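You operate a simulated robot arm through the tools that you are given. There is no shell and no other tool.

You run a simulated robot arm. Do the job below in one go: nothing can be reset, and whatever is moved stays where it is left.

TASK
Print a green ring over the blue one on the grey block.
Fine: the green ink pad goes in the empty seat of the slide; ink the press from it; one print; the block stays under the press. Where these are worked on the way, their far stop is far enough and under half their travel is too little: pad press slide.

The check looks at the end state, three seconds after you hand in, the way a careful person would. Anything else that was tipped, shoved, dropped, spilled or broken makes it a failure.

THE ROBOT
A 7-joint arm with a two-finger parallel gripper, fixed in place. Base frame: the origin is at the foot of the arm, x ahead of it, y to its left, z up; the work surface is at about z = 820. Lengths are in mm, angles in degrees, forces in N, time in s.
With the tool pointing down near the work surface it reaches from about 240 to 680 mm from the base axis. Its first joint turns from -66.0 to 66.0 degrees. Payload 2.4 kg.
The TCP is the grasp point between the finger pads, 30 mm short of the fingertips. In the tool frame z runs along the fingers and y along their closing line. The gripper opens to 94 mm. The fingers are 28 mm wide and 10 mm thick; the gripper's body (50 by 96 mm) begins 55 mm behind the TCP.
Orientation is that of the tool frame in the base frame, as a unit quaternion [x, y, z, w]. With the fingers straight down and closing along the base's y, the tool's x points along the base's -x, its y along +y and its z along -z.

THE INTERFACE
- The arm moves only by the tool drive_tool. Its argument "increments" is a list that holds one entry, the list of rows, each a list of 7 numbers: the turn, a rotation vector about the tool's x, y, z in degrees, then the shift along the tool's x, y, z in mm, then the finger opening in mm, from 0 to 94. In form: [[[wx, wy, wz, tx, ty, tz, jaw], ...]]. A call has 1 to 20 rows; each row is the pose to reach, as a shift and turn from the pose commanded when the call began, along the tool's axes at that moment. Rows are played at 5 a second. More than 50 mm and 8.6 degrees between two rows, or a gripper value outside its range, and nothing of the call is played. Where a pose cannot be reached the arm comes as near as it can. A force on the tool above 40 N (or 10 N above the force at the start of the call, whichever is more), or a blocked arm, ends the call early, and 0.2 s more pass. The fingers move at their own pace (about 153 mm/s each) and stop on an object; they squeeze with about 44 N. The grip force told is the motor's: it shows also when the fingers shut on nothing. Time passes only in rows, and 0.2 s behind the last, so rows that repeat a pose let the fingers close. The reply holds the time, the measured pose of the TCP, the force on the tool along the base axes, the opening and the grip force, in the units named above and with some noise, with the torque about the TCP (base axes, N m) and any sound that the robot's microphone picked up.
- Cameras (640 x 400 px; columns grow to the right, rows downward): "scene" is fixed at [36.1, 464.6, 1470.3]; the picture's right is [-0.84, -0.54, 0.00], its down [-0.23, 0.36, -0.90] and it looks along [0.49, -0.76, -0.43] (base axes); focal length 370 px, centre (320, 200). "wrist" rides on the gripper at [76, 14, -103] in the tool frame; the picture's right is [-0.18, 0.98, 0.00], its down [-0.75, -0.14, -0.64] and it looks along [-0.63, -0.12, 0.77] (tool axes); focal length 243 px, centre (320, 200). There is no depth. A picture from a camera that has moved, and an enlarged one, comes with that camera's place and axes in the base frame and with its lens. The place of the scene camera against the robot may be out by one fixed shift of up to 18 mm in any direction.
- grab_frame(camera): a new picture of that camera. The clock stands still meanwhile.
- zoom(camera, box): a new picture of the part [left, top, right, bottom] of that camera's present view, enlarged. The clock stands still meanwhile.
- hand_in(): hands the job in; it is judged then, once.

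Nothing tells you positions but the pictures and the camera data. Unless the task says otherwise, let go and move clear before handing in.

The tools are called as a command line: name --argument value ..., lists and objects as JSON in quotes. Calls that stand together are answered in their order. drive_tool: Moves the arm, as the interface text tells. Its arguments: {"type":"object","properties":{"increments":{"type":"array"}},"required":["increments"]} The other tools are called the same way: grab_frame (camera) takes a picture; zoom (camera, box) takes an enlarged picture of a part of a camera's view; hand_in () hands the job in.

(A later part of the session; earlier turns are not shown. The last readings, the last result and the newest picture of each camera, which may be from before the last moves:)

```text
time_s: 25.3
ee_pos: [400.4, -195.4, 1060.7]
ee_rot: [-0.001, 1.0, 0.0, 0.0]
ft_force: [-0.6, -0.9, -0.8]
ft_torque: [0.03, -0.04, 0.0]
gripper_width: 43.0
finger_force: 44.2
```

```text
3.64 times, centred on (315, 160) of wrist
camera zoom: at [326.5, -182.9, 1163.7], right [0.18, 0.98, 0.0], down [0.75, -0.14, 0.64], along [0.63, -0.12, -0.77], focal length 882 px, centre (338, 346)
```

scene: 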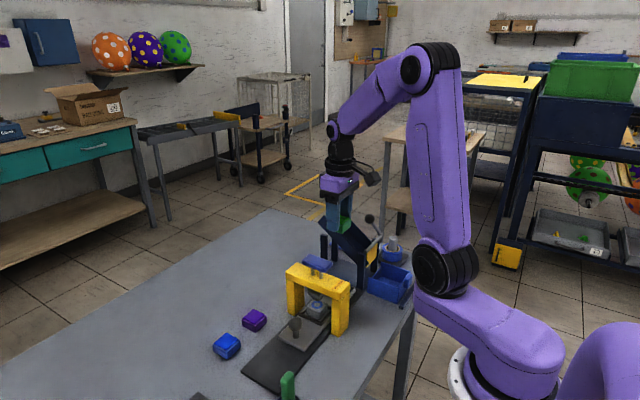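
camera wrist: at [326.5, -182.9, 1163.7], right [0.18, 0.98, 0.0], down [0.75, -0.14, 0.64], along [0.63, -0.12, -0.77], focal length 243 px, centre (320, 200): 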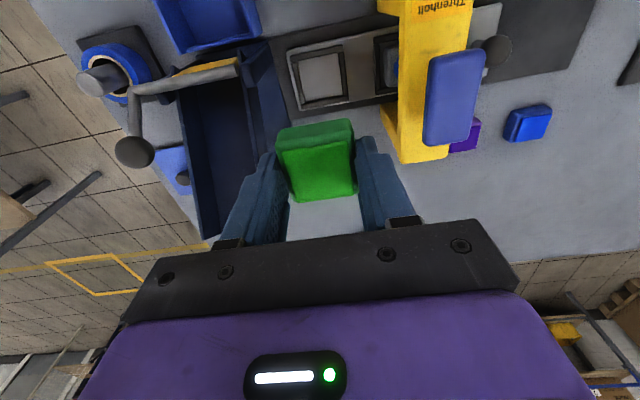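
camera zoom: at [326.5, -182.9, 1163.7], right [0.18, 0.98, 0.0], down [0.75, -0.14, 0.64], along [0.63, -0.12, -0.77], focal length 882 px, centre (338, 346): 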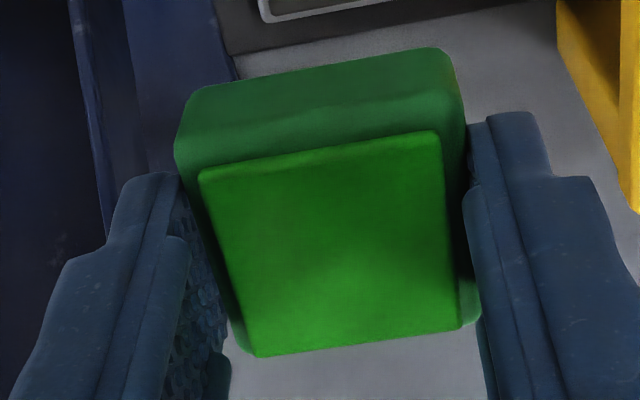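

The pad looks centred in the fingers. Next I want to see from the scene camera how far the fingertips reach down beside it.

zoom --camera "scene" --box '[315, 180, 375, 240]'

zoom --camera "scene" --box '[280, 170, 400, 300]'

```text
6.67 times, centred on (345, 210) of scene
camera zoom: at [36.1, 464.6, 1470.3], right [-0.84, -0.54, 0.0], down [-0.23, 0.36, -0.9], along [0.49, -0.76, -0.43], focal length 2467 px, centre (153, 133)
```

zoom: 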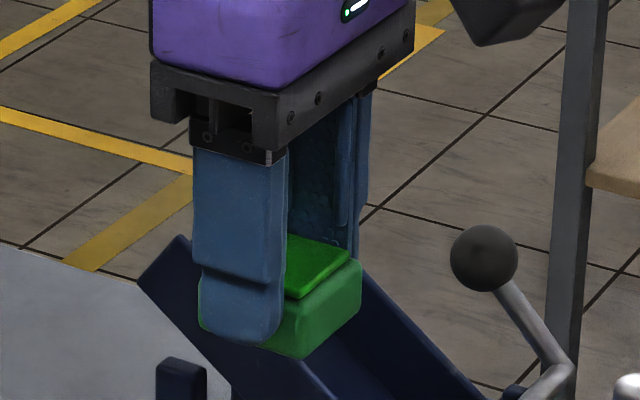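

```text
3.08 times, centred on (340, 235) of scene
camera zoom: at [36.1, 464.6, 1470.3], right [-0.84, -0.54, 0.0], down [-0.23, 0.36, -0.9], along [0.49, -0.76, -0.43], focal length 1139 px, centre (258, 92)
```

zoom: 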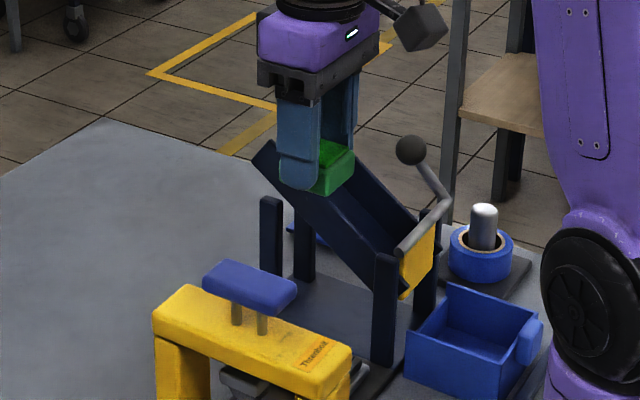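

The fingertips reach to about 3 mm above the pad's bottom edge. A chute post near the seat may also come close to the gripper body, so I'll measure it more carefully.

zoom --camera "wrist" --box '[200, 30, 300, 130]'

zoom --camera "scene" --box '[340, 250, 400, 310]'

```text
4.00 times, centred on (250, 80) of wrist
camera zoom: at [326.5, -182.9, 1163.7], right [0.18, 0.98, 0.0], down [0.75, -0.14, 0.64], along [0.63, -0.12, -0.77], focal length 970 px, centre (600, 680)
```

zoom: 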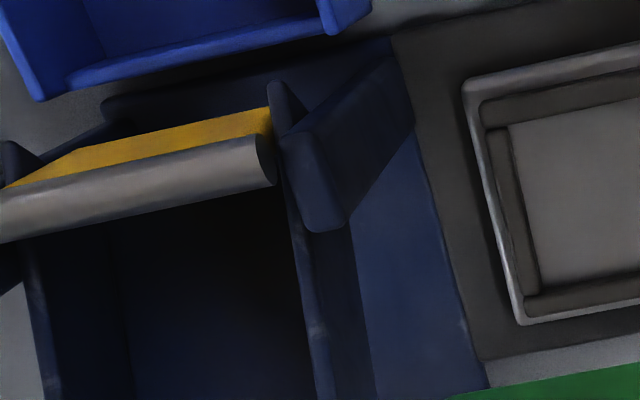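

```text
6.67 times, centred on (370, 280) of scene
camera zoom: at [36.1, 464.6, 1470.3], right [-0.84, -0.54, 0.0], down [-0.23, 0.36, -0.9], along [0.49, -0.76, -0.43], focal length 2467 px, centre (-13, -333)
```

zoom: 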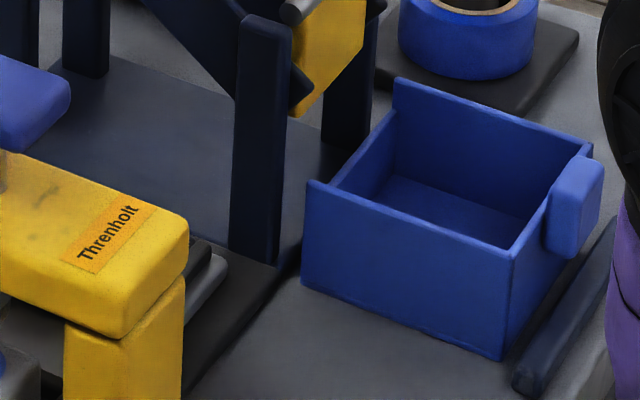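

The post spans x 358–377 with its +y face at y≈−251 and its top near z 928, so the gripper body should clear it by about 6 mm. I'll descend to just above the rim and check.

drive_tool --increments '[[[0, 0, 0, 0.5, 0, 40, 30], [0, 0, 0, 0.5, 0, 80, 30], [0, 0, 0, 0.5, 0, 115, 30], [0, 0, 0, 0.5, 0, 145, 30], [0, 0, 0, 0.5, 0, 165, 30], [0, 0, 0, 0.5, 0, 174, 30], [0, 0, 0, 0.5, 0, 174, 30]]]'

grab_frame --camera "wrist"

zoom --camera "scene" --box '[290, 220, 400, 310]'

```text
time_s: 26.9
ee_pos: [401.8, -196.7, 888.6]
ee_rot: [-0.001, 1.0, 0.0, -0.001]
ft_force: [-0.3, 0.1, -1.2]
ft_torque: [0.0, 0.02, -0.01]
gripper_width: 42.8
finger_force: 44.3
```

```text
taken
camera wrist: at [326.9, -183.8, 991.3], right [0.18, 0.98, 0.0], down [0.75, -0.14, 0.64], along [0.63, -0.12, -0.77], focal length 243 px, centre (320, 200)
```

wrist: 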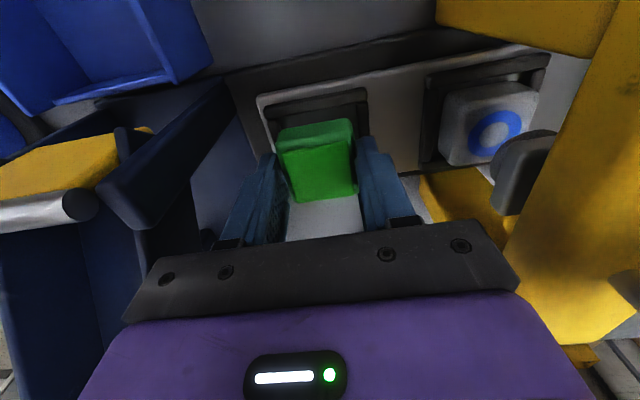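

```text
4.44 times, centred on (345, 265) of scene
camera zoom: at [36.1, 464.6, 1470.3], right [-0.84, -0.54, 0.0], down [-0.23, 0.36, -0.9], along [0.49, -0.76, -0.43], focal length 1645 px, centre (209, -89)
```

zoom: 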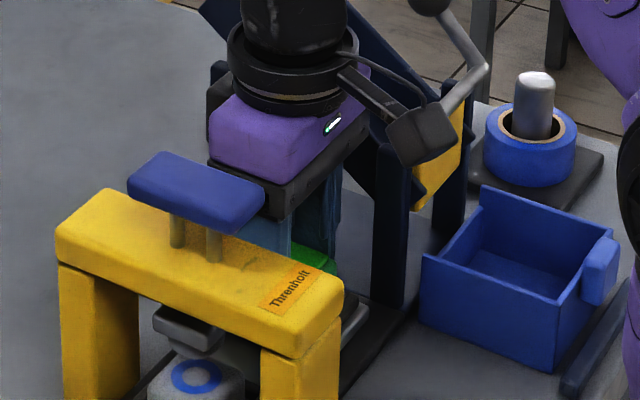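

The gripper has room on both sides. I'll zoom in to check the pad's alignment with the seat.

zoom --camera "wrist" --box '[245, 70, 405, 215]'

```text
2.76 times, centred on (325, 142) of wrist
camera zoom: at [326.9, -183.8, 991.3], right [0.18, 0.98, 0.0], down [0.75, -0.14, 0.64], along [0.63, -0.12, -0.77], focal length 669 px, centre (306, 359)
```

zoom: 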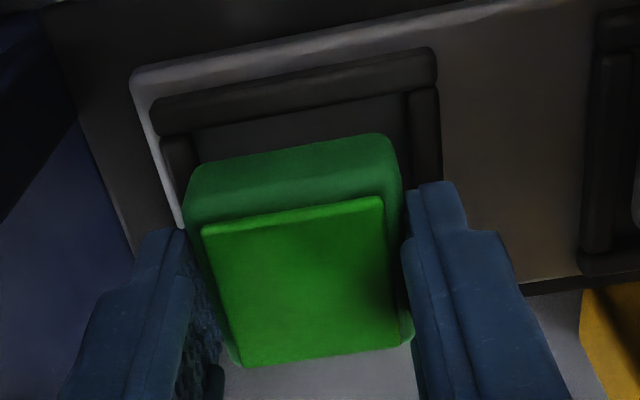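

The seat centre sits about 1.5 mm to +y and 1 mm to −x of the pad. I'll correct that and lower in small steps, watching the force.

drive_tool --increments '[[[0, 0, 0, 1, 1.5, 3, 30], [0, 0, 0, 1, 1.5, 6, 30], [0, 0, 0, 1, 1.5, 9, 30], [0, 0, 0, 1, 1.5, 9, 30]]]'

zoom --camera "wrist" --box '[245, 70, 405, 215]'

```text
time_s: 27.9
ee_pos: [400.8, -194.9, 878.7]
ee_rot: [0.001, 1.0, 0.0, 0.0]
ft_force: [0.3, -0.1, -0.1]
ft_torque: [0.0, 0.0, 0.0]
gripper_width: 42.5
finger_force: 44.2
```

```text
2.76 times, centred on (325, 142) of wrist
camera zoom: at [325.5, -182.4, 981.6], right [0.18, 0.98, 0.0], down [0.75, -0.14, 0.64], along [0.63, -0.12, -0.77], focal length 669 px, centre (306, 359)
```

zoom: 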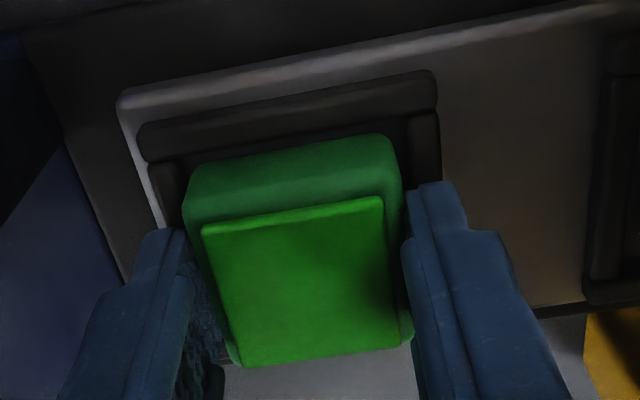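

Alignment is now within about 1 mm. I'll keep lowering gently until something touches.

drive_tool --increments '[[[0, 0, 0, 0, 0.7, 1.5, 30], [0, 0, 0, 0, 0.7, 3, 30], [0, 0, 0, 0, 0.7, 3, 30]]]'

drive_tool --increments '[[[0, 0, 0, 0, 0, 1, 30], [0, 0, 0, 0, 0, 2, 30], [0, 0, 0, 0, 0, 2, 30]]]'

zoom --camera "wrist" --box '[245, 70, 405, 215]'

```text
time_s: 28.7
ee_pos: [400.6, -195.7, 878.2]
ee_rot: [0.0, 1.0, 0.0, 0.0]
ft_force: [-11.0, -1.4, 38.1]
ft_torque: [0.0, 0.34, 0.06]
gripper_width: 42.8
finger_force: 43.7
```

```text
time_s: 29.0
ee_pos: [400.3, -195.0, 879.1]
ee_rot: [0.0, 1.0, 0.0, -0.001]
ft_force: [-4.8, 0.0, 9.2]
ft_torque: [-0.05, 0.0, 0.03]
gripper_width: 42.8
finger_force: 44.3
stopped in row 1: the force on the tool passed its limit at 54 N (the readings are from after the stop); the commanded pose is now the measured one
```

```text
2.76 times, centred on (325, 142) of wrist
camera zoom: at [325.6, -181.8, 980.9], right [0.18, 0.98, 0.0], down [0.75, -0.14, 0.64], along [0.63, -0.12, -0.77], focal length 669 px, centre (306, 359)
```

zoom: 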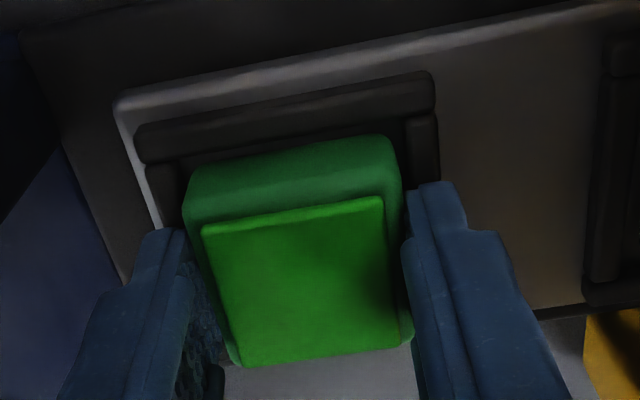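

Contact is symmetric, with no torque offset, so both fingertips are on the rims or the pad is flat in the seat. I'll relieve slightly and open the fingers a little.

drive_tool --increments '[[[0, 0, 0, 0, 0, -0.7, 30], [0, 0, 0, 0, 0, -0.7, 46], [0, 0, 0, 0, 0, -0.7, 50], [0, 0, 0, 0, 0, -0.7, 56], [0, 0, 0, 0, 0, -0.7, 60], [0, 0, 0, 0, 0, -0.7, 60]]]'

zoom --camera "wrist" --box '[245, 70, 405, 215]'

```text
time_s: 30.4
ee_pos: [401.1, -193.8, 878.8]
ee_rot: [0.0, 1.0, 0.0, 0.0]
ft_force: [0.1, -0.2, 0.5]
ft_torque: [0.0, -0.02, -0.03]
gripper_width: 60.1
finger_force: 0.0
```

```text
2.76 times, centred on (325, 142) of wrist
camera zoom: at [326.4, -181.1, 981.4], right [0.18, 0.98, 0.0], down [0.75, -0.14, 0.64], along [0.63, -0.12, -0.77], focal length 669 px, centre (306, 359)
```

zoom: 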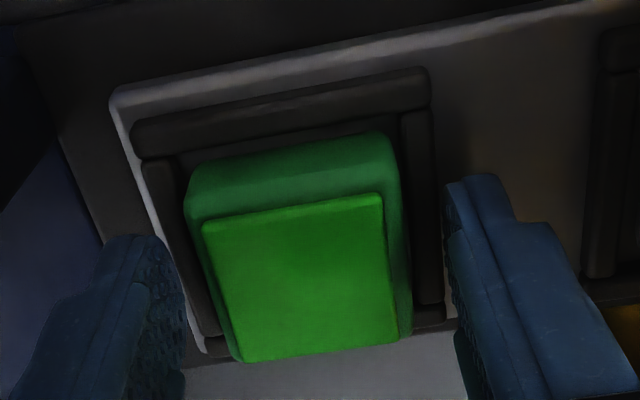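

The fingers are open and clear with no load on them. I'll raise straight up and check how the pad sits.

drive_tool --increments '[[[0, 0, 0, 0, 0, -10, 60], [0, 0, 0, 0, 0, -30, 60], [0, 0, 0, 0, 0, -65, 60], [0, 0, 0, 0, 0, -105, 60], [0, 0, 0, 0, 0, -145, 60], [0, 0, 0, 0, 0, -180, 60], [0, 0, 0, 0, 0, -180, 60]]]'

zoom --camera "wrist" --box '[260, 30, 400, 150]'

zoom --camera "scene" --box '[270, 240, 390, 330]'

```text
time_s: 32.0
ee_pos: [402.8, -195.3, 1056.8]
ee_rot: [0.0, 1.0, 0.0, 0.0]
ft_force: [-0.4, -0.1, -0.3]
ft_torque: [0.02, -0.03, 0.03]
gripper_width: 60.1
finger_force: 0.1
```

```text
3.33 times, centred on (330, 90) of wrist
camera zoom: at [328.5, -181.4, 1160.6], right [0.18, 0.98, 0.0], down [0.75, -0.14, 0.64], along [0.63, -0.12, -0.77], focal length 809 px, centre (287, 567)
```

zoom: 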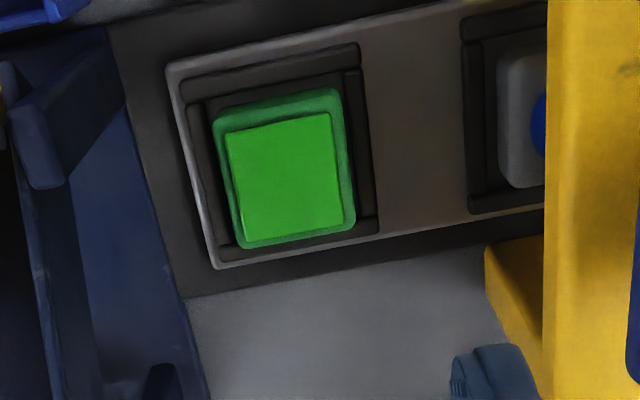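

```text
4.44 times, centred on (330, 285) of scene
camera zoom: at [36.1, 464.6, 1470.3], right [-0.84, -0.54, 0.0], down [-0.23, 0.36, -0.9], along [0.49, -0.76, -0.43], focal length 1645 px, centre (276, -178)
```

zoom: 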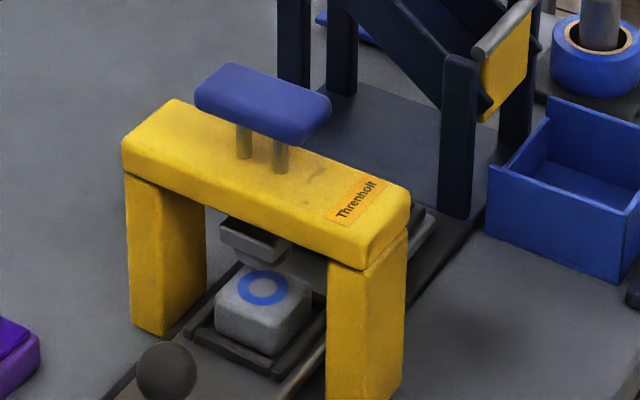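

The green pad is seated squarely in the frame. Next I'll move over the press to hover above the slide knob and refine its position.

drive_tool --increments '[[[0, 0, 0, 0, 30, -5, 60], [0, 0, 0, 0, 70, -5, 60], [0, 0, 0, 0, 110, -5, 60], [0, 0, 0, 0, 150, 0, 60], [0, 0, 0, 1, 179, 30, 60], [0, 0, 0, 1, 179, 60, 60], [0, 0, 0, 1, 179, 60, 60]]]'

grab_frame --camera "wrist"

zoom --camera "wrist" --box '[240, 40, 400, 160]'

```text
time_s: 33.6
ee_pos: [399.6, -14.5, 998.5]
ee_rot: [-0.001, 1.0, 0.0, 0.0]
ft_force: [0.0, 0.4, -0.3]
ft_torque: [-0.01, 0.0, 0.02]
gripper_width: 60.1
finger_force: 0.1
```

```text
taken
camera wrist: at [323.7, -2.0, 1101.8], right [0.18, 0.98, 0.0], down [0.75, -0.14, 0.64], along [0.63, -0.12, -0.77], focal length 243 px, centre (320, 200)
```

wrist: 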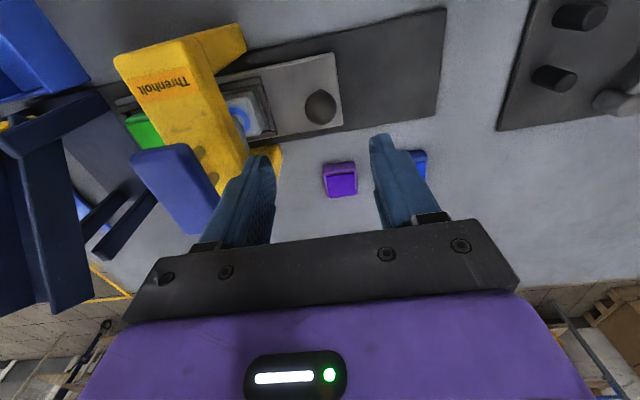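

```text
3.33 times, centred on (320, 100) of wrist
camera zoom: at [323.7, -2.0, 1101.8], right [0.18, 0.98, 0.0], down [0.75, -0.14, 0.64], along [0.63, -0.12, -0.77], focal length 809 px, centre (320, 533)
```

zoom: 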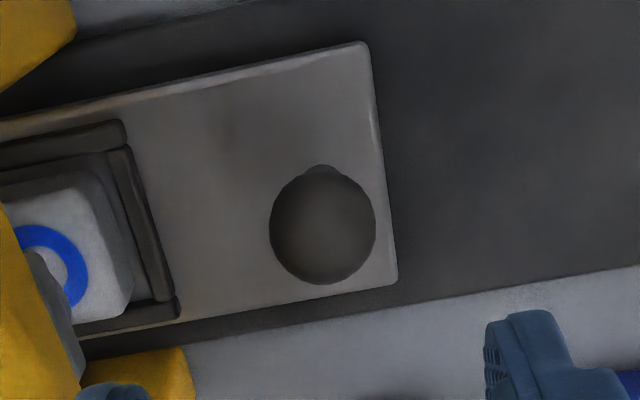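

The knob centre is at about (402, −16, 875), with a radius of about 15 mm. I'll descend around it and grip it.

drive_tool --increments '[[[0, 0, 0, -2, 0, 30, 60], [0, 0, 0, -2, 0, 65, 60], [0, 0, 0, -2, 0, 95, 60], [0, 0, 0, -2, 0, 108, 60], [0, 0, 0, -2, 0, 114.5, 60], [0, 0, 0, -2, 0, 114.5, 60]]]'

grab_frame --camera "wrist"

zoom --camera "scene" --box '[250, 240, 370, 360]'

```text
time_s: 35.0
ee_pos: [402.6, -14.4, 883.3]
ee_rot: [0.0, 1.0, 0.0, 0.0]
ft_force: [-0.5, 0.4, -0.4]
ft_torque: [-0.02, -0.04, 0.0]
gripper_width: 60.2
finger_force: 0.0
```

```text
taken
camera wrist: at [327.0, -2.4, 986.4], right [0.18, 0.98, 0.0], down [0.75, -0.14, 0.64], along [0.63, -0.12, -0.77], focal length 243 px, centre (320, 200)
```

wrist: 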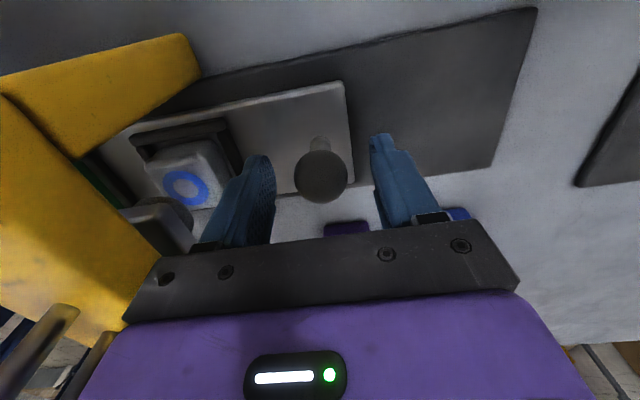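

```text
3.33 times, centred on (310, 300) of scene
camera zoom: at [36.1, 464.6, 1470.3], right [-0.84, -0.54, 0.0], down [-0.23, 0.36, -0.9], along [0.49, -0.76, -0.43], focal length 1234 px, centre (353, -133)
```

zoom: 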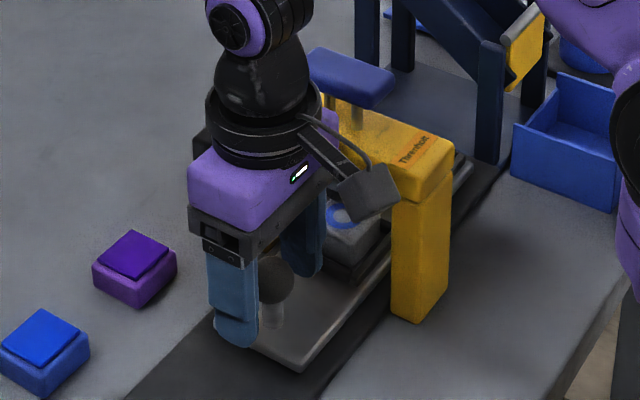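

The fingers straddle the knob. I'll close on it and then pull toward +y.

drive_tool --increments '[[[0, 0, 0, 0, 0, 0, 40], [0, 0, 0, 0, 0, 0, 24], [0, 0, 0, 0, 0, 0, 24], [0, 0, 0, 0, 0, 0, 24]]]'

drive_tool --increments '[[[0, 0, 0, 0, 4, 0, 24], [0, 0, 0, 0, 12, 0, 24], [0, 0, 0, 0, 22, 0, 24], [0, 0, 0, 0, 32, 0, 24], [0, 0, 0, 0, 42, 0, 24], [0, 0, 0, 0, 52, 0, 24], [0, 0, 0, 0, 60, 0, 24], [0, 0, 0, 0, 60, 0, 24]]]'

grab_frame --camera "wrist"

```text
time_s: 36.0
ee_pos: [401.3, -14.8, 884.0]
ee_rot: [0.0, 1.0, 0.0, -0.001]
ft_force: [0.3, 8.4, -3.3]
ft_torque: [0.1, -0.16, 0.02]
gripper_width: 29.4
finger_force: 45.4
```

```text
time_s: 37.8
ee_pos: [401.6, 46.0, 885.3]
ee_rot: [-0.001, 1.0, 0.0, -0.001]
ft_force: [-1.0, 0.0, -28.1]
ft_torque: [0.01, 0.3, -0.09]
gripper_width: 28.9
finger_force: 44.2
```

```text
taken
camera wrist: at [327.1, 58.8, 987.6], right [0.18, 0.98, 0.0], down [0.76, -0.14, 0.64], along [0.63, -0.12, -0.77], focal length 243 px, centre (320, 200)
```

wrist: 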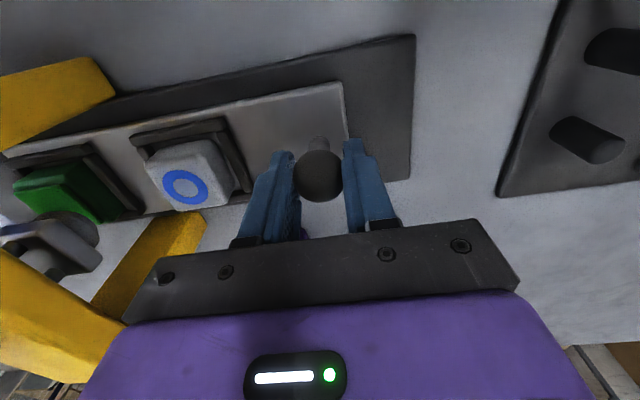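

The slide follows well and has moved about 60 mm. I'll relieve the vertical load slightly and continue to the far stop.

drive_tool --increments '[[[0, 0, 0, 0, 3, 1.2, 24], [0, 0, 0, 0, 10, 1.2, 24], [0, 0, 0, 0, 18, 1.2, 24], [0, 0, 0, 0, 26, 1.2, 24], [0, 0, 0, 0, 33, 1.2, 24], [0, 0, 0, 0, 38, 1.2, 24], [0, 0, 0, 0, 42, 1.2, 24], [0, 0, 0, 0, 46, 1.2, 24], [0, 0, 0, 0, 50, 1.2, 24]]]'

grab_frame --camera "wrist"

zoom --camera "scene" --box '[250, 240, 370, 360]'

```text
time_s: 39.4
ee_pos: [402.0, 80.2, 883.2]
ee_rot: [0.003, 1.0, 0.0, 0.0]
ft_force: [-4.2, -3.7, 8.3]
ft_torque: [-0.08, -0.45, 0.02]
gripper_width: 29.4
finger_force: 45.2
stopped in row 7: the force on the tool passed its limit at 44 N (the readings are from after the stop); the commanded pose is now the measured one
```

```text
taken
camera wrist: at [327.2, 93.8, 986.0], right [0.19, 0.98, 0.0], down [0.75, -0.14, 0.64], along [0.63, -0.12, -0.77], focal length 243 px, centre (320, 200)
```

wrist: 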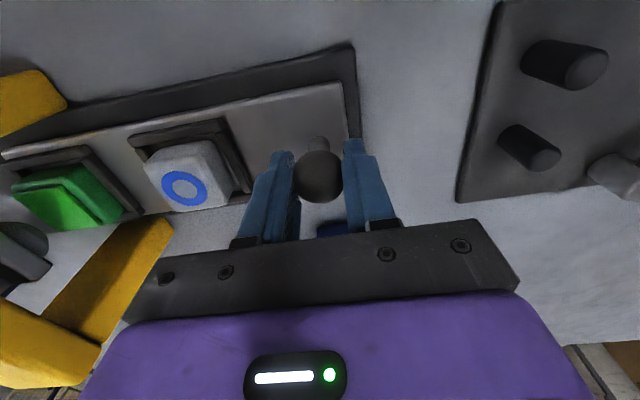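

```text
3.33 times, centred on (310, 300) of scene
camera zoom: at [35.9, 464.5, 1470.4], right [-0.84, -0.54, 0.0], down [-0.23, 0.36, -0.9], along [0.49, -0.76, -0.43], focal length 1234 px, centre (353, -133)
```

zoom: 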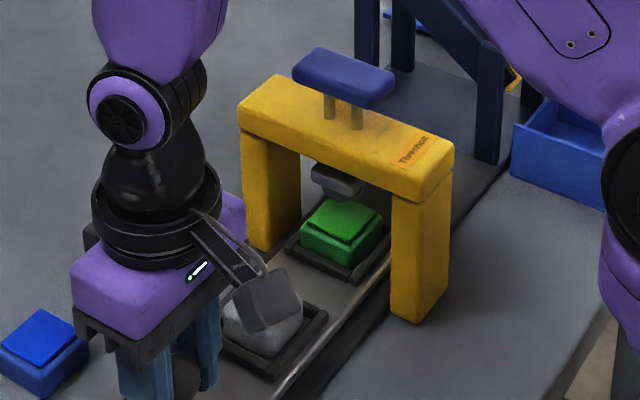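

The slide stopped at its far stop after about 96 mm of travel, and the green pad is now under the stamp. I'll release the knob and rise.

drive_tool --increments '[[[0, 0, 0, 0, 0, 0, 40], [0, 0, 0, 0, 0, 0, 60], [0, 0, 0, 0, 0, 0, 60], [0, 0, 0, 0, 0, -30, 60], [0, 0, 0, 0, 0, -70, 60], [0, 0, 0, 0, 0, -115, 60], [0, 0, 0, 0, 0, -160, 40], [0, 0, 0, 0, 0, -160, 20]]]'

grab_frame --camera "wrist"

zoom --camera "scene" --box '[250, 240, 370, 360]'

```text
time_s: 41.2
ee_pos: [402.5, 78.7, 1046.2]
ee_rot: [0.002, 1.0, -0.001, 0.0]
ft_force: [0.0, 0.1, 0.0]
ft_torque: [-0.01, 0.04, -0.03]
gripper_width: 19.8
finger_force: 0.0
```

```text
taken
camera wrist: at [328.5, 92.4, 1149.0], right [0.19, 0.98, 0.0], down [0.75, -0.14, 0.64], along [0.63, -0.12, -0.77], focal length 243 px, centre (320, 200)
```

wrist: 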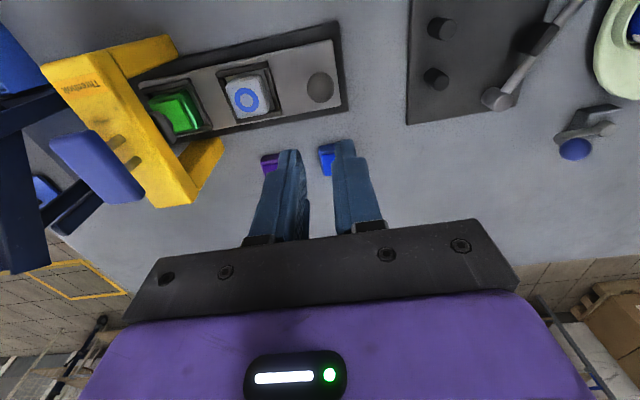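

```text
3.33 times, centred on (310, 300) of scene
camera zoom: at [36.1, 464.6, 1470.3], right [-0.84, -0.54, 0.0], down [-0.23, 0.36, -0.9], along [0.49, -0.76, -0.43], focal length 1234 px, centre (353, -133)
```

zoom: 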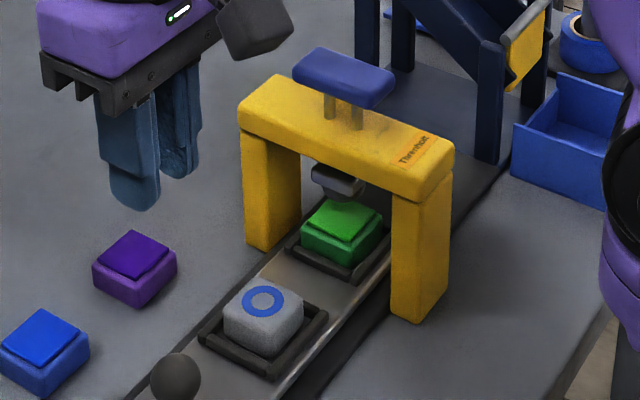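

The pad is under the stamp and the block is clear of it. I'll close the fingers and hover above the press handle.

drive_tool --increments '[[[0, 0, 0, 1, -40, -10, 10], [0, 0, 0, 1.5, -85, -15, 0], [0, 0, 0, 1.5, -130, -15, 0], [0, 0, 0, 1.5, -165, -15, 0], [0, 0, 0, 1.5, -180, -15, 0], [0, 0, 0, 1.5, -180, -15, 0]]]'

grab_frame --camera "wrist"

zoom --camera "scene" --box '[270, 210, 370, 290]'

```text
time_s: 42.6
ee_pos: [402.6, -99.8, 1057.3]
ee_rot: [0.003, 1.0, 0.0, 0.0]
ft_force: [-0.6, -0.5, -0.4]
ft_torque: [0.03, -0.01, -0.01]
gripper_width: 0.3
finger_force: 32.9
```

```text
taken
camera wrist: at [327.5, -86.5, 1161.0], right [0.19, 0.98, 0.0], down [0.75, -0.14, 0.64], along [0.63, -0.12, -0.77], focal length 243 px, centre (320, 200)
```

wrist: 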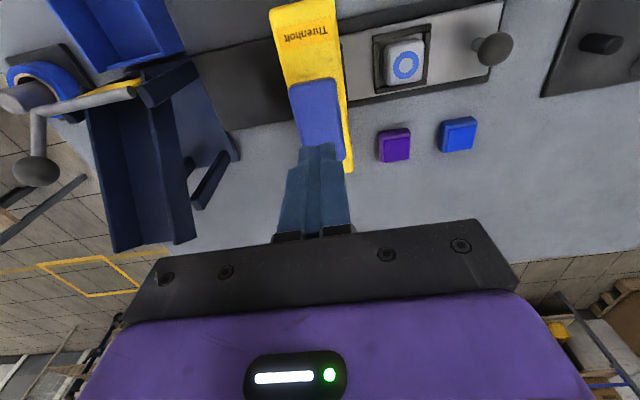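

```text
5.00 times, centred on (320, 250) of scene
camera zoom: at [36.1, 464.6, 1470.3], right [-0.84, -0.54, 0.0], down [-0.23, 0.36, -0.9], along [0.49, -0.76, -0.43], focal length 1850 px, centre (320, -50)
```

zoom: 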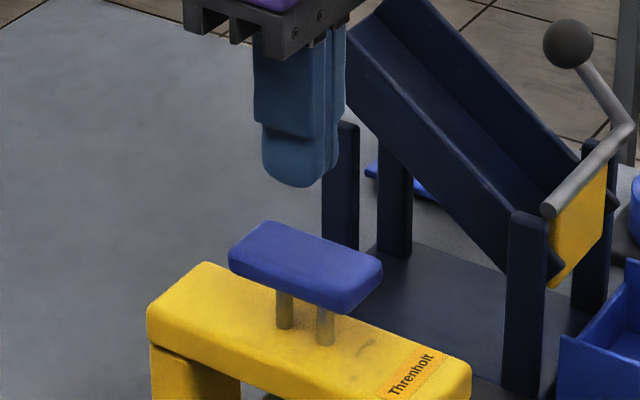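

The handle centre is within 2 mm of the TCP. I'll descend onto it and start pressing in small steps.

drive_tool --increments '[[[0, 0, 0, 0.5, 1.5, 20, 0], [0, 0, 0, 0.5, 1.5, 34, 0], [0, 0, 0, 0.5, 1.5, 40, 0], [0, 0, 0, 0.5, 1.5, 44, 0], [0, 0, 0, 0.5, 1.5, 48, 0], [0, 0, 0, 0.5, 1.5, 52, 0]]]'

zoom --camera "scene" --box '[270, 230, 370, 330]'

```text
time_s: 44.0
ee_pos: [399.3, -98.9, 1006.4]
ee_rot: [0.003, 1.0, 0.001, 0.0]
ft_force: [0.6, 2.1, 1.7]
ft_torque: [0.08, 0.02, -0.01]
gripper_width: 0.0
finger_force: 32.9
```

```text
4.00 times, centred on (320, 280) of scene
camera zoom: at [36.1, 464.6, 1470.3], right [-0.84, -0.54, 0.0], down [-0.23, 0.36, -0.9], along [0.49, -0.76, -0.43], focal length 1480 px, centre (320, -120)
```

zoom: 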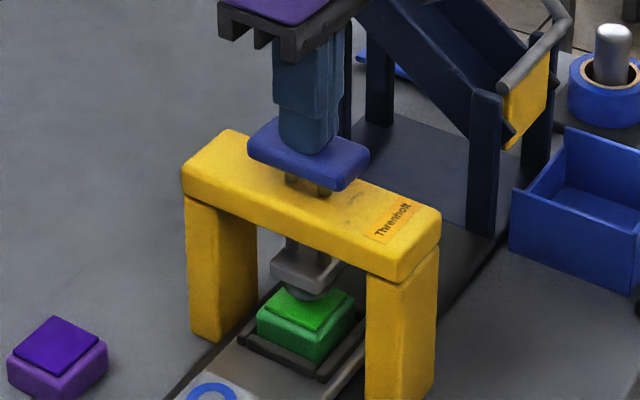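

The handle moves easily at about 2 N. I'll keep pressing until the stamp meets the pad.

drive_tool --increments '[[[0, 0, 0, 0, 0, 3, 0], [0, 0, 0, 0, 0, 6, 0], [0, 0, 0, 0, 0, 9, 0], [0, 0, 0, 0, 0, 11, 0], [0, 0, 0, 0, 0, 13, 0], [0, 0, 0, 0, 0, 15, 0], [0, 0, 0, 0, 0, 17, 0], [0, 0, 0, 0, 0, 19, 0], [0, 0, 0, 0, 0, 21, 0], [0, 0, 0, 0, 0, 23, 0], [0, 0, 0, 0, 0, 25, 0], [0, 0, 0, 0, 0, 27, 0]]]'

zoom --camera "scene" --box '[270, 230, 370, 330]'

```text
time_s: 44.8
ee_pos: [400.0, -98.6, 1000.3]
ee_rot: [0.003, 1.0, 0.0, 0.001]
ft_force: [-5.7, 1.4, 17.5]
ft_torque: [0.05, 0.38, -0.01]
gripper_width: 0.1
finger_force: 32.3
heard: click
stopped in row 4: the force on the tool passed its limit at 48 N (the readings are from after the stop); the commanded pose is now the measured one
```

```text
4.00 times, centred on (320, 280) of scene
camera zoom: at [35.7, 464.7, 1470.3], right [-0.84, -0.54, 0.0], down [-0.23, 0.36, -0.9], along [0.49, -0.76, -0.43], focal length 1480 px, centre (320, -120)
```

zoom: 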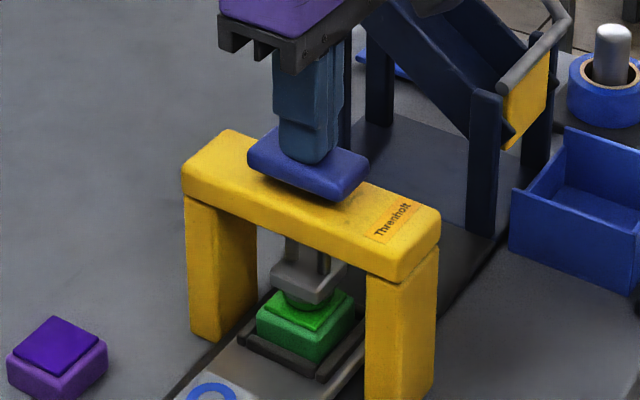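

A click came with the force limit, as it did when the stamp touched the block. I'll zoom in to confirm the stamp is on the pad.

zoom --camera "scene" --box '[300, 260, 370, 330]'

zoom --camera "scene" --box '[325, 285, 365, 320]'

```text
5.71 times, centred on (335, 295) of scene
camera zoom: at [35.7, 464.7, 1470.3], right [-0.84, -0.54, 0.0], down [-0.23, 0.36, -0.9], along [0.49, -0.76, -0.43], focal length 2115 px, centre (234, -343)
```

zoom: 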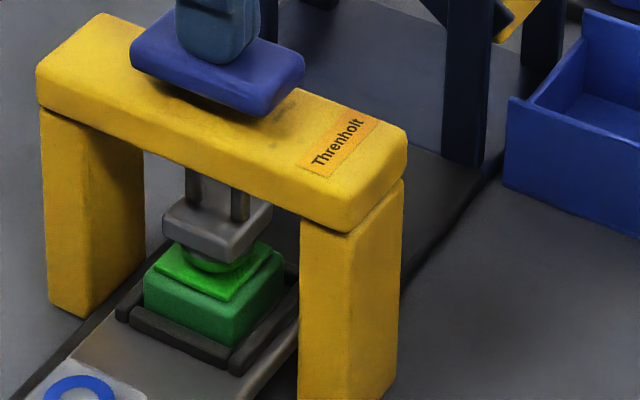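

```text
11.43 times, centred on (345, 302) of scene
camera zoom: at [35.7, 464.7, 1470.3], right [-0.84, -0.54, 0.0], down [-0.23, 0.36, -0.9], along [0.49, -0.76, -0.43], focal length 4230 px, centre (34, -971)
```

zoom: 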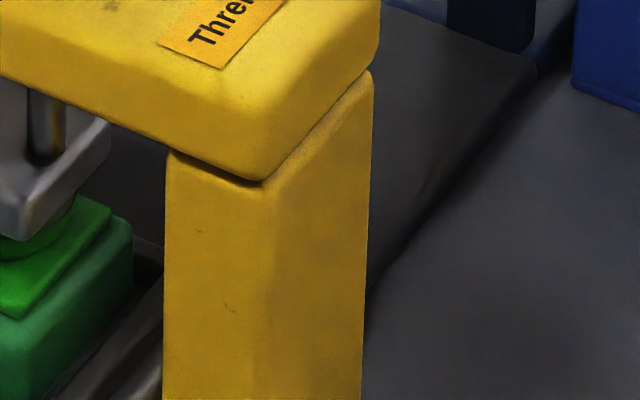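

The stamp is resting on the pad and its face has turned green, so it's inked. I'll lift off the handle.

drive_tool --increments '[[[0, 0, 0, 0, 0, -5, 0], [0, 0, 0, 0, 0, -12, 0], [0, 0, 0, 0, 0, -25, 0], [0, 0, 0, 0, 0, -50, 0], [0, 0, 0, 0, 0, -70, 0], [0, 0, 0, 0, 0, -70, 0]]]'

zoom --camera "scene" --box '[280, 240, 370, 330]'

```text
time_s: 46.2
ee_pos: [397.1, -100.2, 1068.2]
ee_rot: [0.003, 1.0, -0.001, 0.001]
ft_force: [0.4, -0.2, 0.2]
ft_torque: [0.01, 0.02, -0.01]
gripper_width: 0.0
finger_force: 32.7
```

```text
4.44 times, centred on (325, 285) of scene
camera zoom: at [36.1, 464.6, 1470.3], right [-0.84, -0.54, 0.0], down [-0.23, 0.36, -0.9], along [0.49, -0.76, -0.43], focal length 1645 px, centre (298, -178)
```

zoom: 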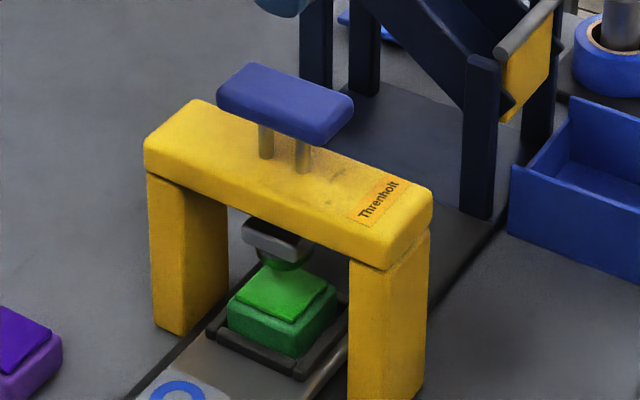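

The stamp face is green and the pad is still seated. Now I'll go back to the knob, at about y 80, and bring the block under the press.

drive_tool --increments '[[[0, 0, 0, -1, 40, 0, 20], [0, 0, 0, -2, 85, 0, 40], [0, 0, 0, -3, 130, 0, 60], [0, 0, 0, -3, 165, 20, 60], [0, 0, 0, -3, 180, 55, 60], [0, 0, 0, -3, 180, 68, 60], [0, 0, 0, -3, 180, 68, 60]]]'

zoom --camera "wrist" --box '[240, 40, 400, 160]'

```text
time_s: 47.8
ee_pos: [404.1, 82.1, 999.2]
ee_rot: [0.003, 1.0, -0.001, 0.001]
ft_force: [-0.2, -0.2, -0.9]
ft_torque: [0.01, 0.03, -0.01]
gripper_width: 60.3
finger_force: 0.1
```

```text
3.33 times, centred on (320, 100) of wrist
camera zoom: at [328.3, 96.1, 1101.7], right [0.19, 0.98, 0.0], down [0.75, -0.14, 0.64], along [0.63, -0.12, -0.77], focal length 809 px, centre (320, 533)
```

zoom: 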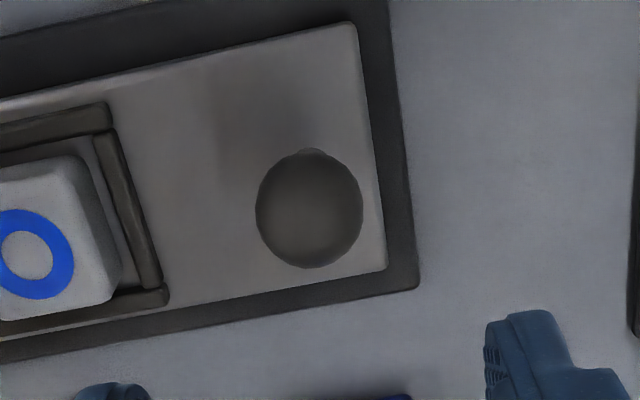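

The knob is 3 mm back in x and 2.5 mm back in y from the TCP. I'll correct, descend around it, and grip.

drive_tool --increments '[[[0, 0, 0, 3.2, -2.5, 30, 60], [0, 0, 0, 3.2, -2.5, 65, 60], [0, 0, 0, 3.2, -2.5, 95, 60], [0, 0, 0, 3.2, -2.5, 109, 60], [0, 0, 0, 3.2, -2.5, 115, 60], [0, 0, 0, 3.2, -2.5, 115, 60], [0, 0, 0, 3.2, -2.5, 115, 40], [0, 0, 0, 3.2, -2.5, 115, 24], [0, 0, 0, 3.2, -2.5, 115, 24], [0, 0, 0, 3.2, -2.5, 115, 24]]]'

grab_frame --camera "wrist"

```text
time_s: 50.0
ee_pos: [398.9, 77.9, 884.1]
ee_rot: [0.003, 1.0, -0.001, 0.001]
ft_force: [0.6, 1.4, -7.8]
ft_torque: [0.03, -0.18, 0.0]
gripper_width: 29.1
finger_force: 45.7
```

```text
taken
camera wrist: at [323.9, 92.1, 987.8], right [0.19, 0.98, 0.0], down [0.75, -0.14, 0.64], along [0.63, -0.12, -0.77], focal length 243 px, centre (320, 200)
```

wrist: 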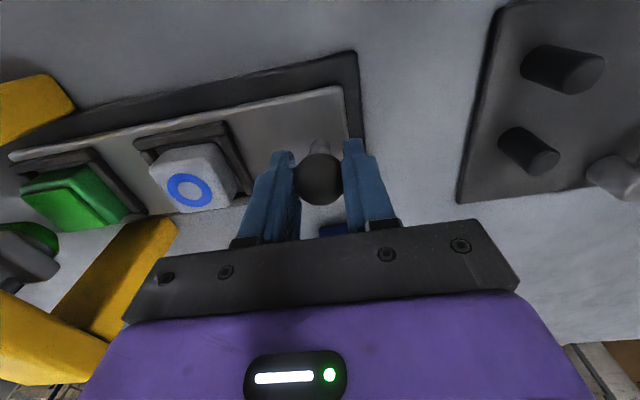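

The knob is gripped. I'll push the slide back toward −y, first by 60 mm.

drive_tool --increments '[[[0, 0, 0, 0, -4, 0.3, 24], [0, 0, 0, 0, -12, 0.5, 24], [0, 0, 0, 0, -22, 0.5, 24], [0, 0, 0, 0, -32, 0.5, 24], [0, 0, 0, 0, -42, 0.5, 24], [0, 0, 0, 0, -52, 0.5, 24], [0, 0, 0, 0, -60, 0.5, 24], [0, 0, 0, 0, -60, 0.5, 24]]]'

zoom --camera "scene" --box '[250, 240, 370, 360]'

```text
time_s: 51.8
ee_pos: [397.9, 17.1, 884.8]
ee_rot: [0.004, 1.0, -0.002, 0.0]
ft_force: [-10.7, 0.6, -2.0]
ft_torque: [-0.02, 0.8, 0.05]
gripper_width: 29.1
finger_force: 45.0
```

```text
3.33 times, centred on (310, 300) of scene
camera zoom: at [35.9, 464.6, 1470.3], right [-0.84, -0.54, 0.0], down [-0.23, 0.36, -0.9], along [0.49, -0.76, -0.43], focal length 1234 px, centre (353, -133)
```

zoom: 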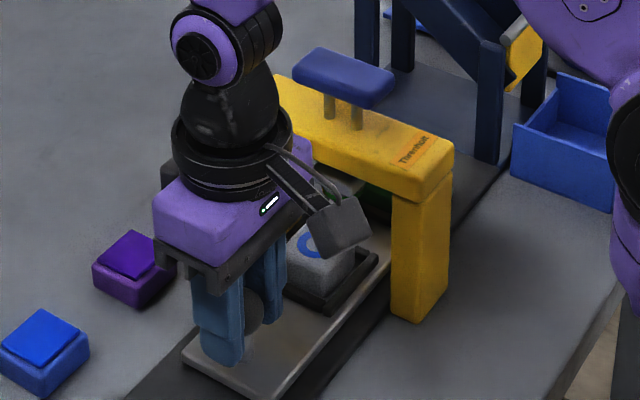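

The slide is back about 60 mm. I'll carry on to the −y stop.

drive_tool --increments '[[[0, 0, 0, 0.4, -4, 0, 24], [0, 0, 0, 0.4, -11, 0, 24], [0, 0, 0, 0.4, -18, 0, 24], [0, 0, 0, 0.4, -25, 0, 24], [0, 0, 0, 0.4, -30, 0, 24], [0, 0, 0, 0.4, -34, 0, 24], [0, 0, 0, 0.4, -37, 0, 24], [0, 0, 0, 0.4, -40, 0, 24], [0, 0, 0, 0.4, -43, 0, 24], [0, 0, 0, 0.4, -46, 0, 24]]]'

grab_frame --camera "wrist"

zoom --camera "scene" --box '[250, 240, 370, 360]'

```text
time_s: 53.5
ee_pos: [398.2, -15.6, 886.5]
ee_rot: [-0.001, 1.0, 0.001, 0.001]
ft_force: [2.0, 5.5, -3.2]
ft_torque: [0.08, 0.37, -0.13]
gripper_width: 29.0
finger_force: 45.2
stopped in row 8: the force on the tool passed its limit at 42 N (the readings are from after the stop); the commanded pose is now the measured one
```

```text
taken
camera wrist: at [324.2, -1.9, 988.5], right [0.18, 0.98, 0.0], down [0.75, -0.14, 0.64], along [0.63, -0.12, -0.77], focal length 243 px, centre (320, 200)
```

wrist: 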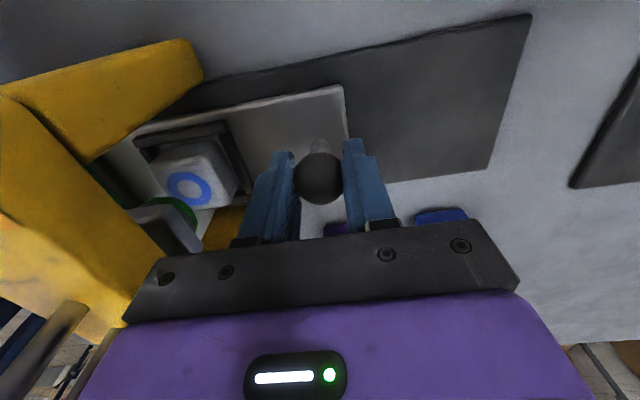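

```text
3.33 times, centred on (310, 300) of scene
camera zoom: at [36.2, 464.7, 1470.3], right [-0.84, -0.54, 0.0], down [-0.23, 0.36, -0.9], along [0.49, -0.76, -0.43], focal length 1234 px, centre (353, -133)
```

zoom: 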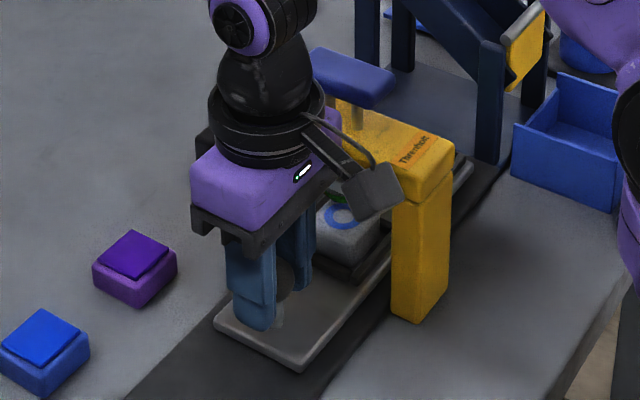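

The slide is back at its −y stop, where it began. I'll release the knob and rise.

drive_tool --increments '[[[0, 0, 0, 0, 0, 0, 40], [0, 0, 0, 0, 0, 0, 56], [0, 0, 0, 0, 0, 0, 56], [0, 0, 0, 0, 0, -30, 56], [0, 0, 0, 0, 0, -70, 56], [0, 0, 0, 0, 0, -115, 40], [0, 0, 0, 0, 0, -160, 20], [0, 0, 0, 0, 0, -175, 0], [0, 0, 0, 0, 0, -175, 0]]]'

zoom --camera "scene" --box '[280, 285, 350, 345]'

grab_frame --camera "wrist"

```text
time_s: 55.5
ee_pos: [397.7, -15.1, 1064.6]
ee_rot: [0.0, 1.0, -0.001, 0.001]
ft_force: [0.1, 0.0, 0.2]
ft_torque: [0.02, -0.02, -0.01]
gripper_width: 0.0
finger_force: 33.0
```

```text
6.67 times, centred on (315, 315) of scene
camera zoom: at [36.1, 464.6, 1470.3], right [-0.84, -0.54, 0.0], down [-0.23, 0.36, -0.9], along [0.49, -0.76, -0.43], focal length 2467 px, centre (353, -567)
```

zoom: 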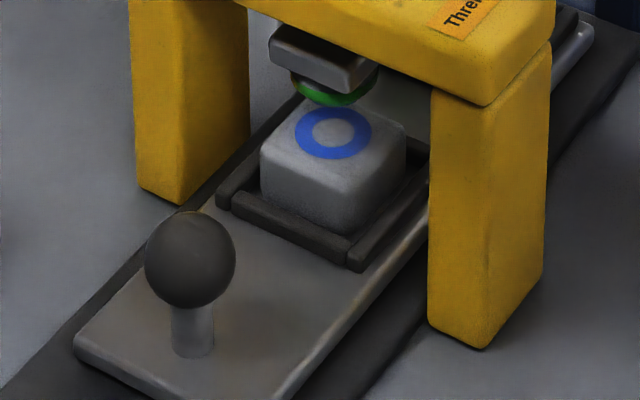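

```text
taken
camera wrist: at [322.9, -1.9, 1166.3], right [0.18, 0.98, 0.0], down [0.75, -0.14, 0.64], along [0.63, -0.12, -0.77], focal length 243 px, centre (320, 200)
```

wrist: 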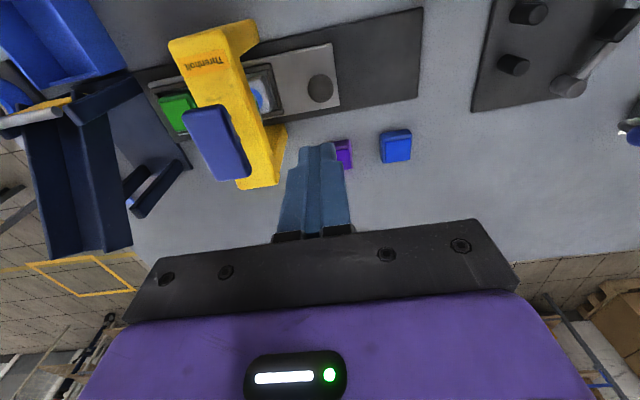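

The stamp is green over the blue ring, and the slide is where it started. I'll hover over the handle with closed fingers for the single print.

drive_tool --increments '[[[0, 0, 0, -1, -30, 0, 0], [0, 0, 0, -3, -60, 0, 0], [0, 0, 0, -3, -84, 0, 0], [0, 0, 0, -3, -84, 0, 0], [0, 0, 0, -3, -84, 0, 0]]]'

grab_frame --camera "wrist"

```text
time_s: 56.7
ee_pos: [402.7, -99.6, 1060.4]
ee_rot: [-0.001, 1.0, -0.001, 0.0]
ft_force: [-0.5, -1.2, -0.1]
ft_torque: [-0.02, 0.01, 0.0]
gripper_width: 0.2
finger_force: 33.5
```

```text
taken
camera wrist: at [328.0, -86.1, 1163.8], right [0.18, 0.98, 0.0], down [0.75, -0.14, 0.64], along [0.63, -0.12, -0.77], focal length 243 px, centre (320, 200)
```

wrist: 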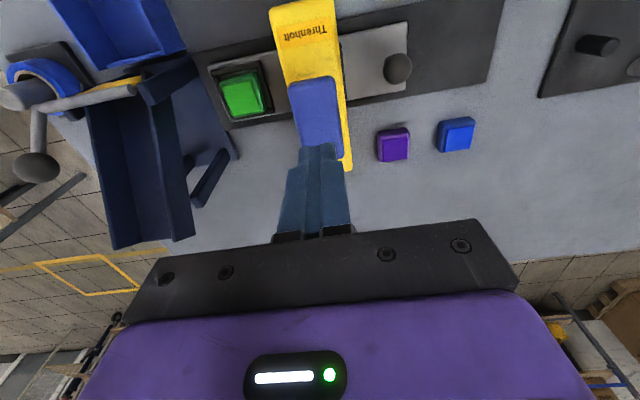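

The position matches the earlier press. Now one continuous press down until the stamp meets the block.

drive_tool --increments '[[[0, 0, 0, 0.5, 1.2, 20, 0], [0, 0, 0, 0.5, 1.2, 34, 0], [0, 0, 0, 0.5, 1.2, 40, 0], [0, 0, 0, 0.5, 1.2, 43, 0], [0, 0, 0, 0.5, 1.2, 46, 0], [0, 0, 0, 0.5, 1.2, 49, 0], [0, 0, 0, 0.5, 1.2, 51, 0], [0, 0, 0, 0.5, 1.2, 53, 0], [0, 0, 0, 0.5, 1.2, 55, 0], [0, 0, 0, 0.5, 1.2, 57, 0], [0, 0, 0, 0.5, 1.2, 59, 0], [0, 0, 0, 0.5, 1.2, 61, 0], [0, 0, 0, 0.5, 1.2, 63, 0], [0, 0, 0, 0.5, 1.2, 65, 0], [0, 0, 0, 0.5, 1.2, 67, 0], [0, 0, 0, 0.5, 1.2, 69, 0]]]'

zoom --camera "scene" --box '[280, 260, 370, 340]'

```text
time_s: 59.6
ee_pos: [401.5, -99.7, 999.8]
ee_rot: [-0.001, 1.0, -0.001, 0.002]
ft_force: [-5.8, 2.1, 18.6]
ft_torque: [0.03, 0.38, -0.06]
gripper_width: 0.3
finger_force: 33.3
heard: click
stopped in row 14: the force on the tool passed its limit at 47 N (the readings are from after the stop); the commanded pose is now the measured one
```

```text
5.00 times, centred on (325, 300) of scene
camera zoom: at [35.7, 464.7, 1470.3], right [-0.84, -0.54, 0.0], down [-0.23, 0.36, -0.9], along [0.49, -0.76, -0.43], focal length 1850 px, centre (295, -300)
```

zoom: 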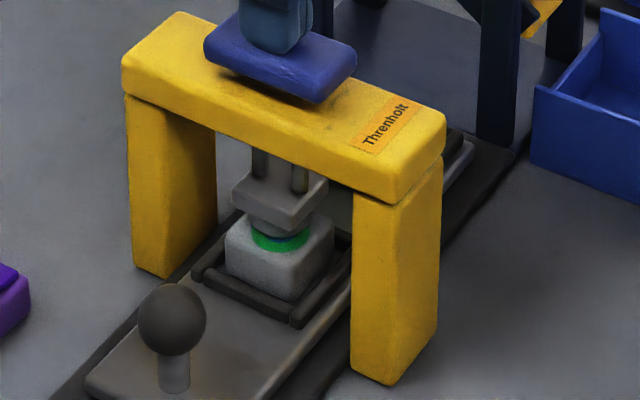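

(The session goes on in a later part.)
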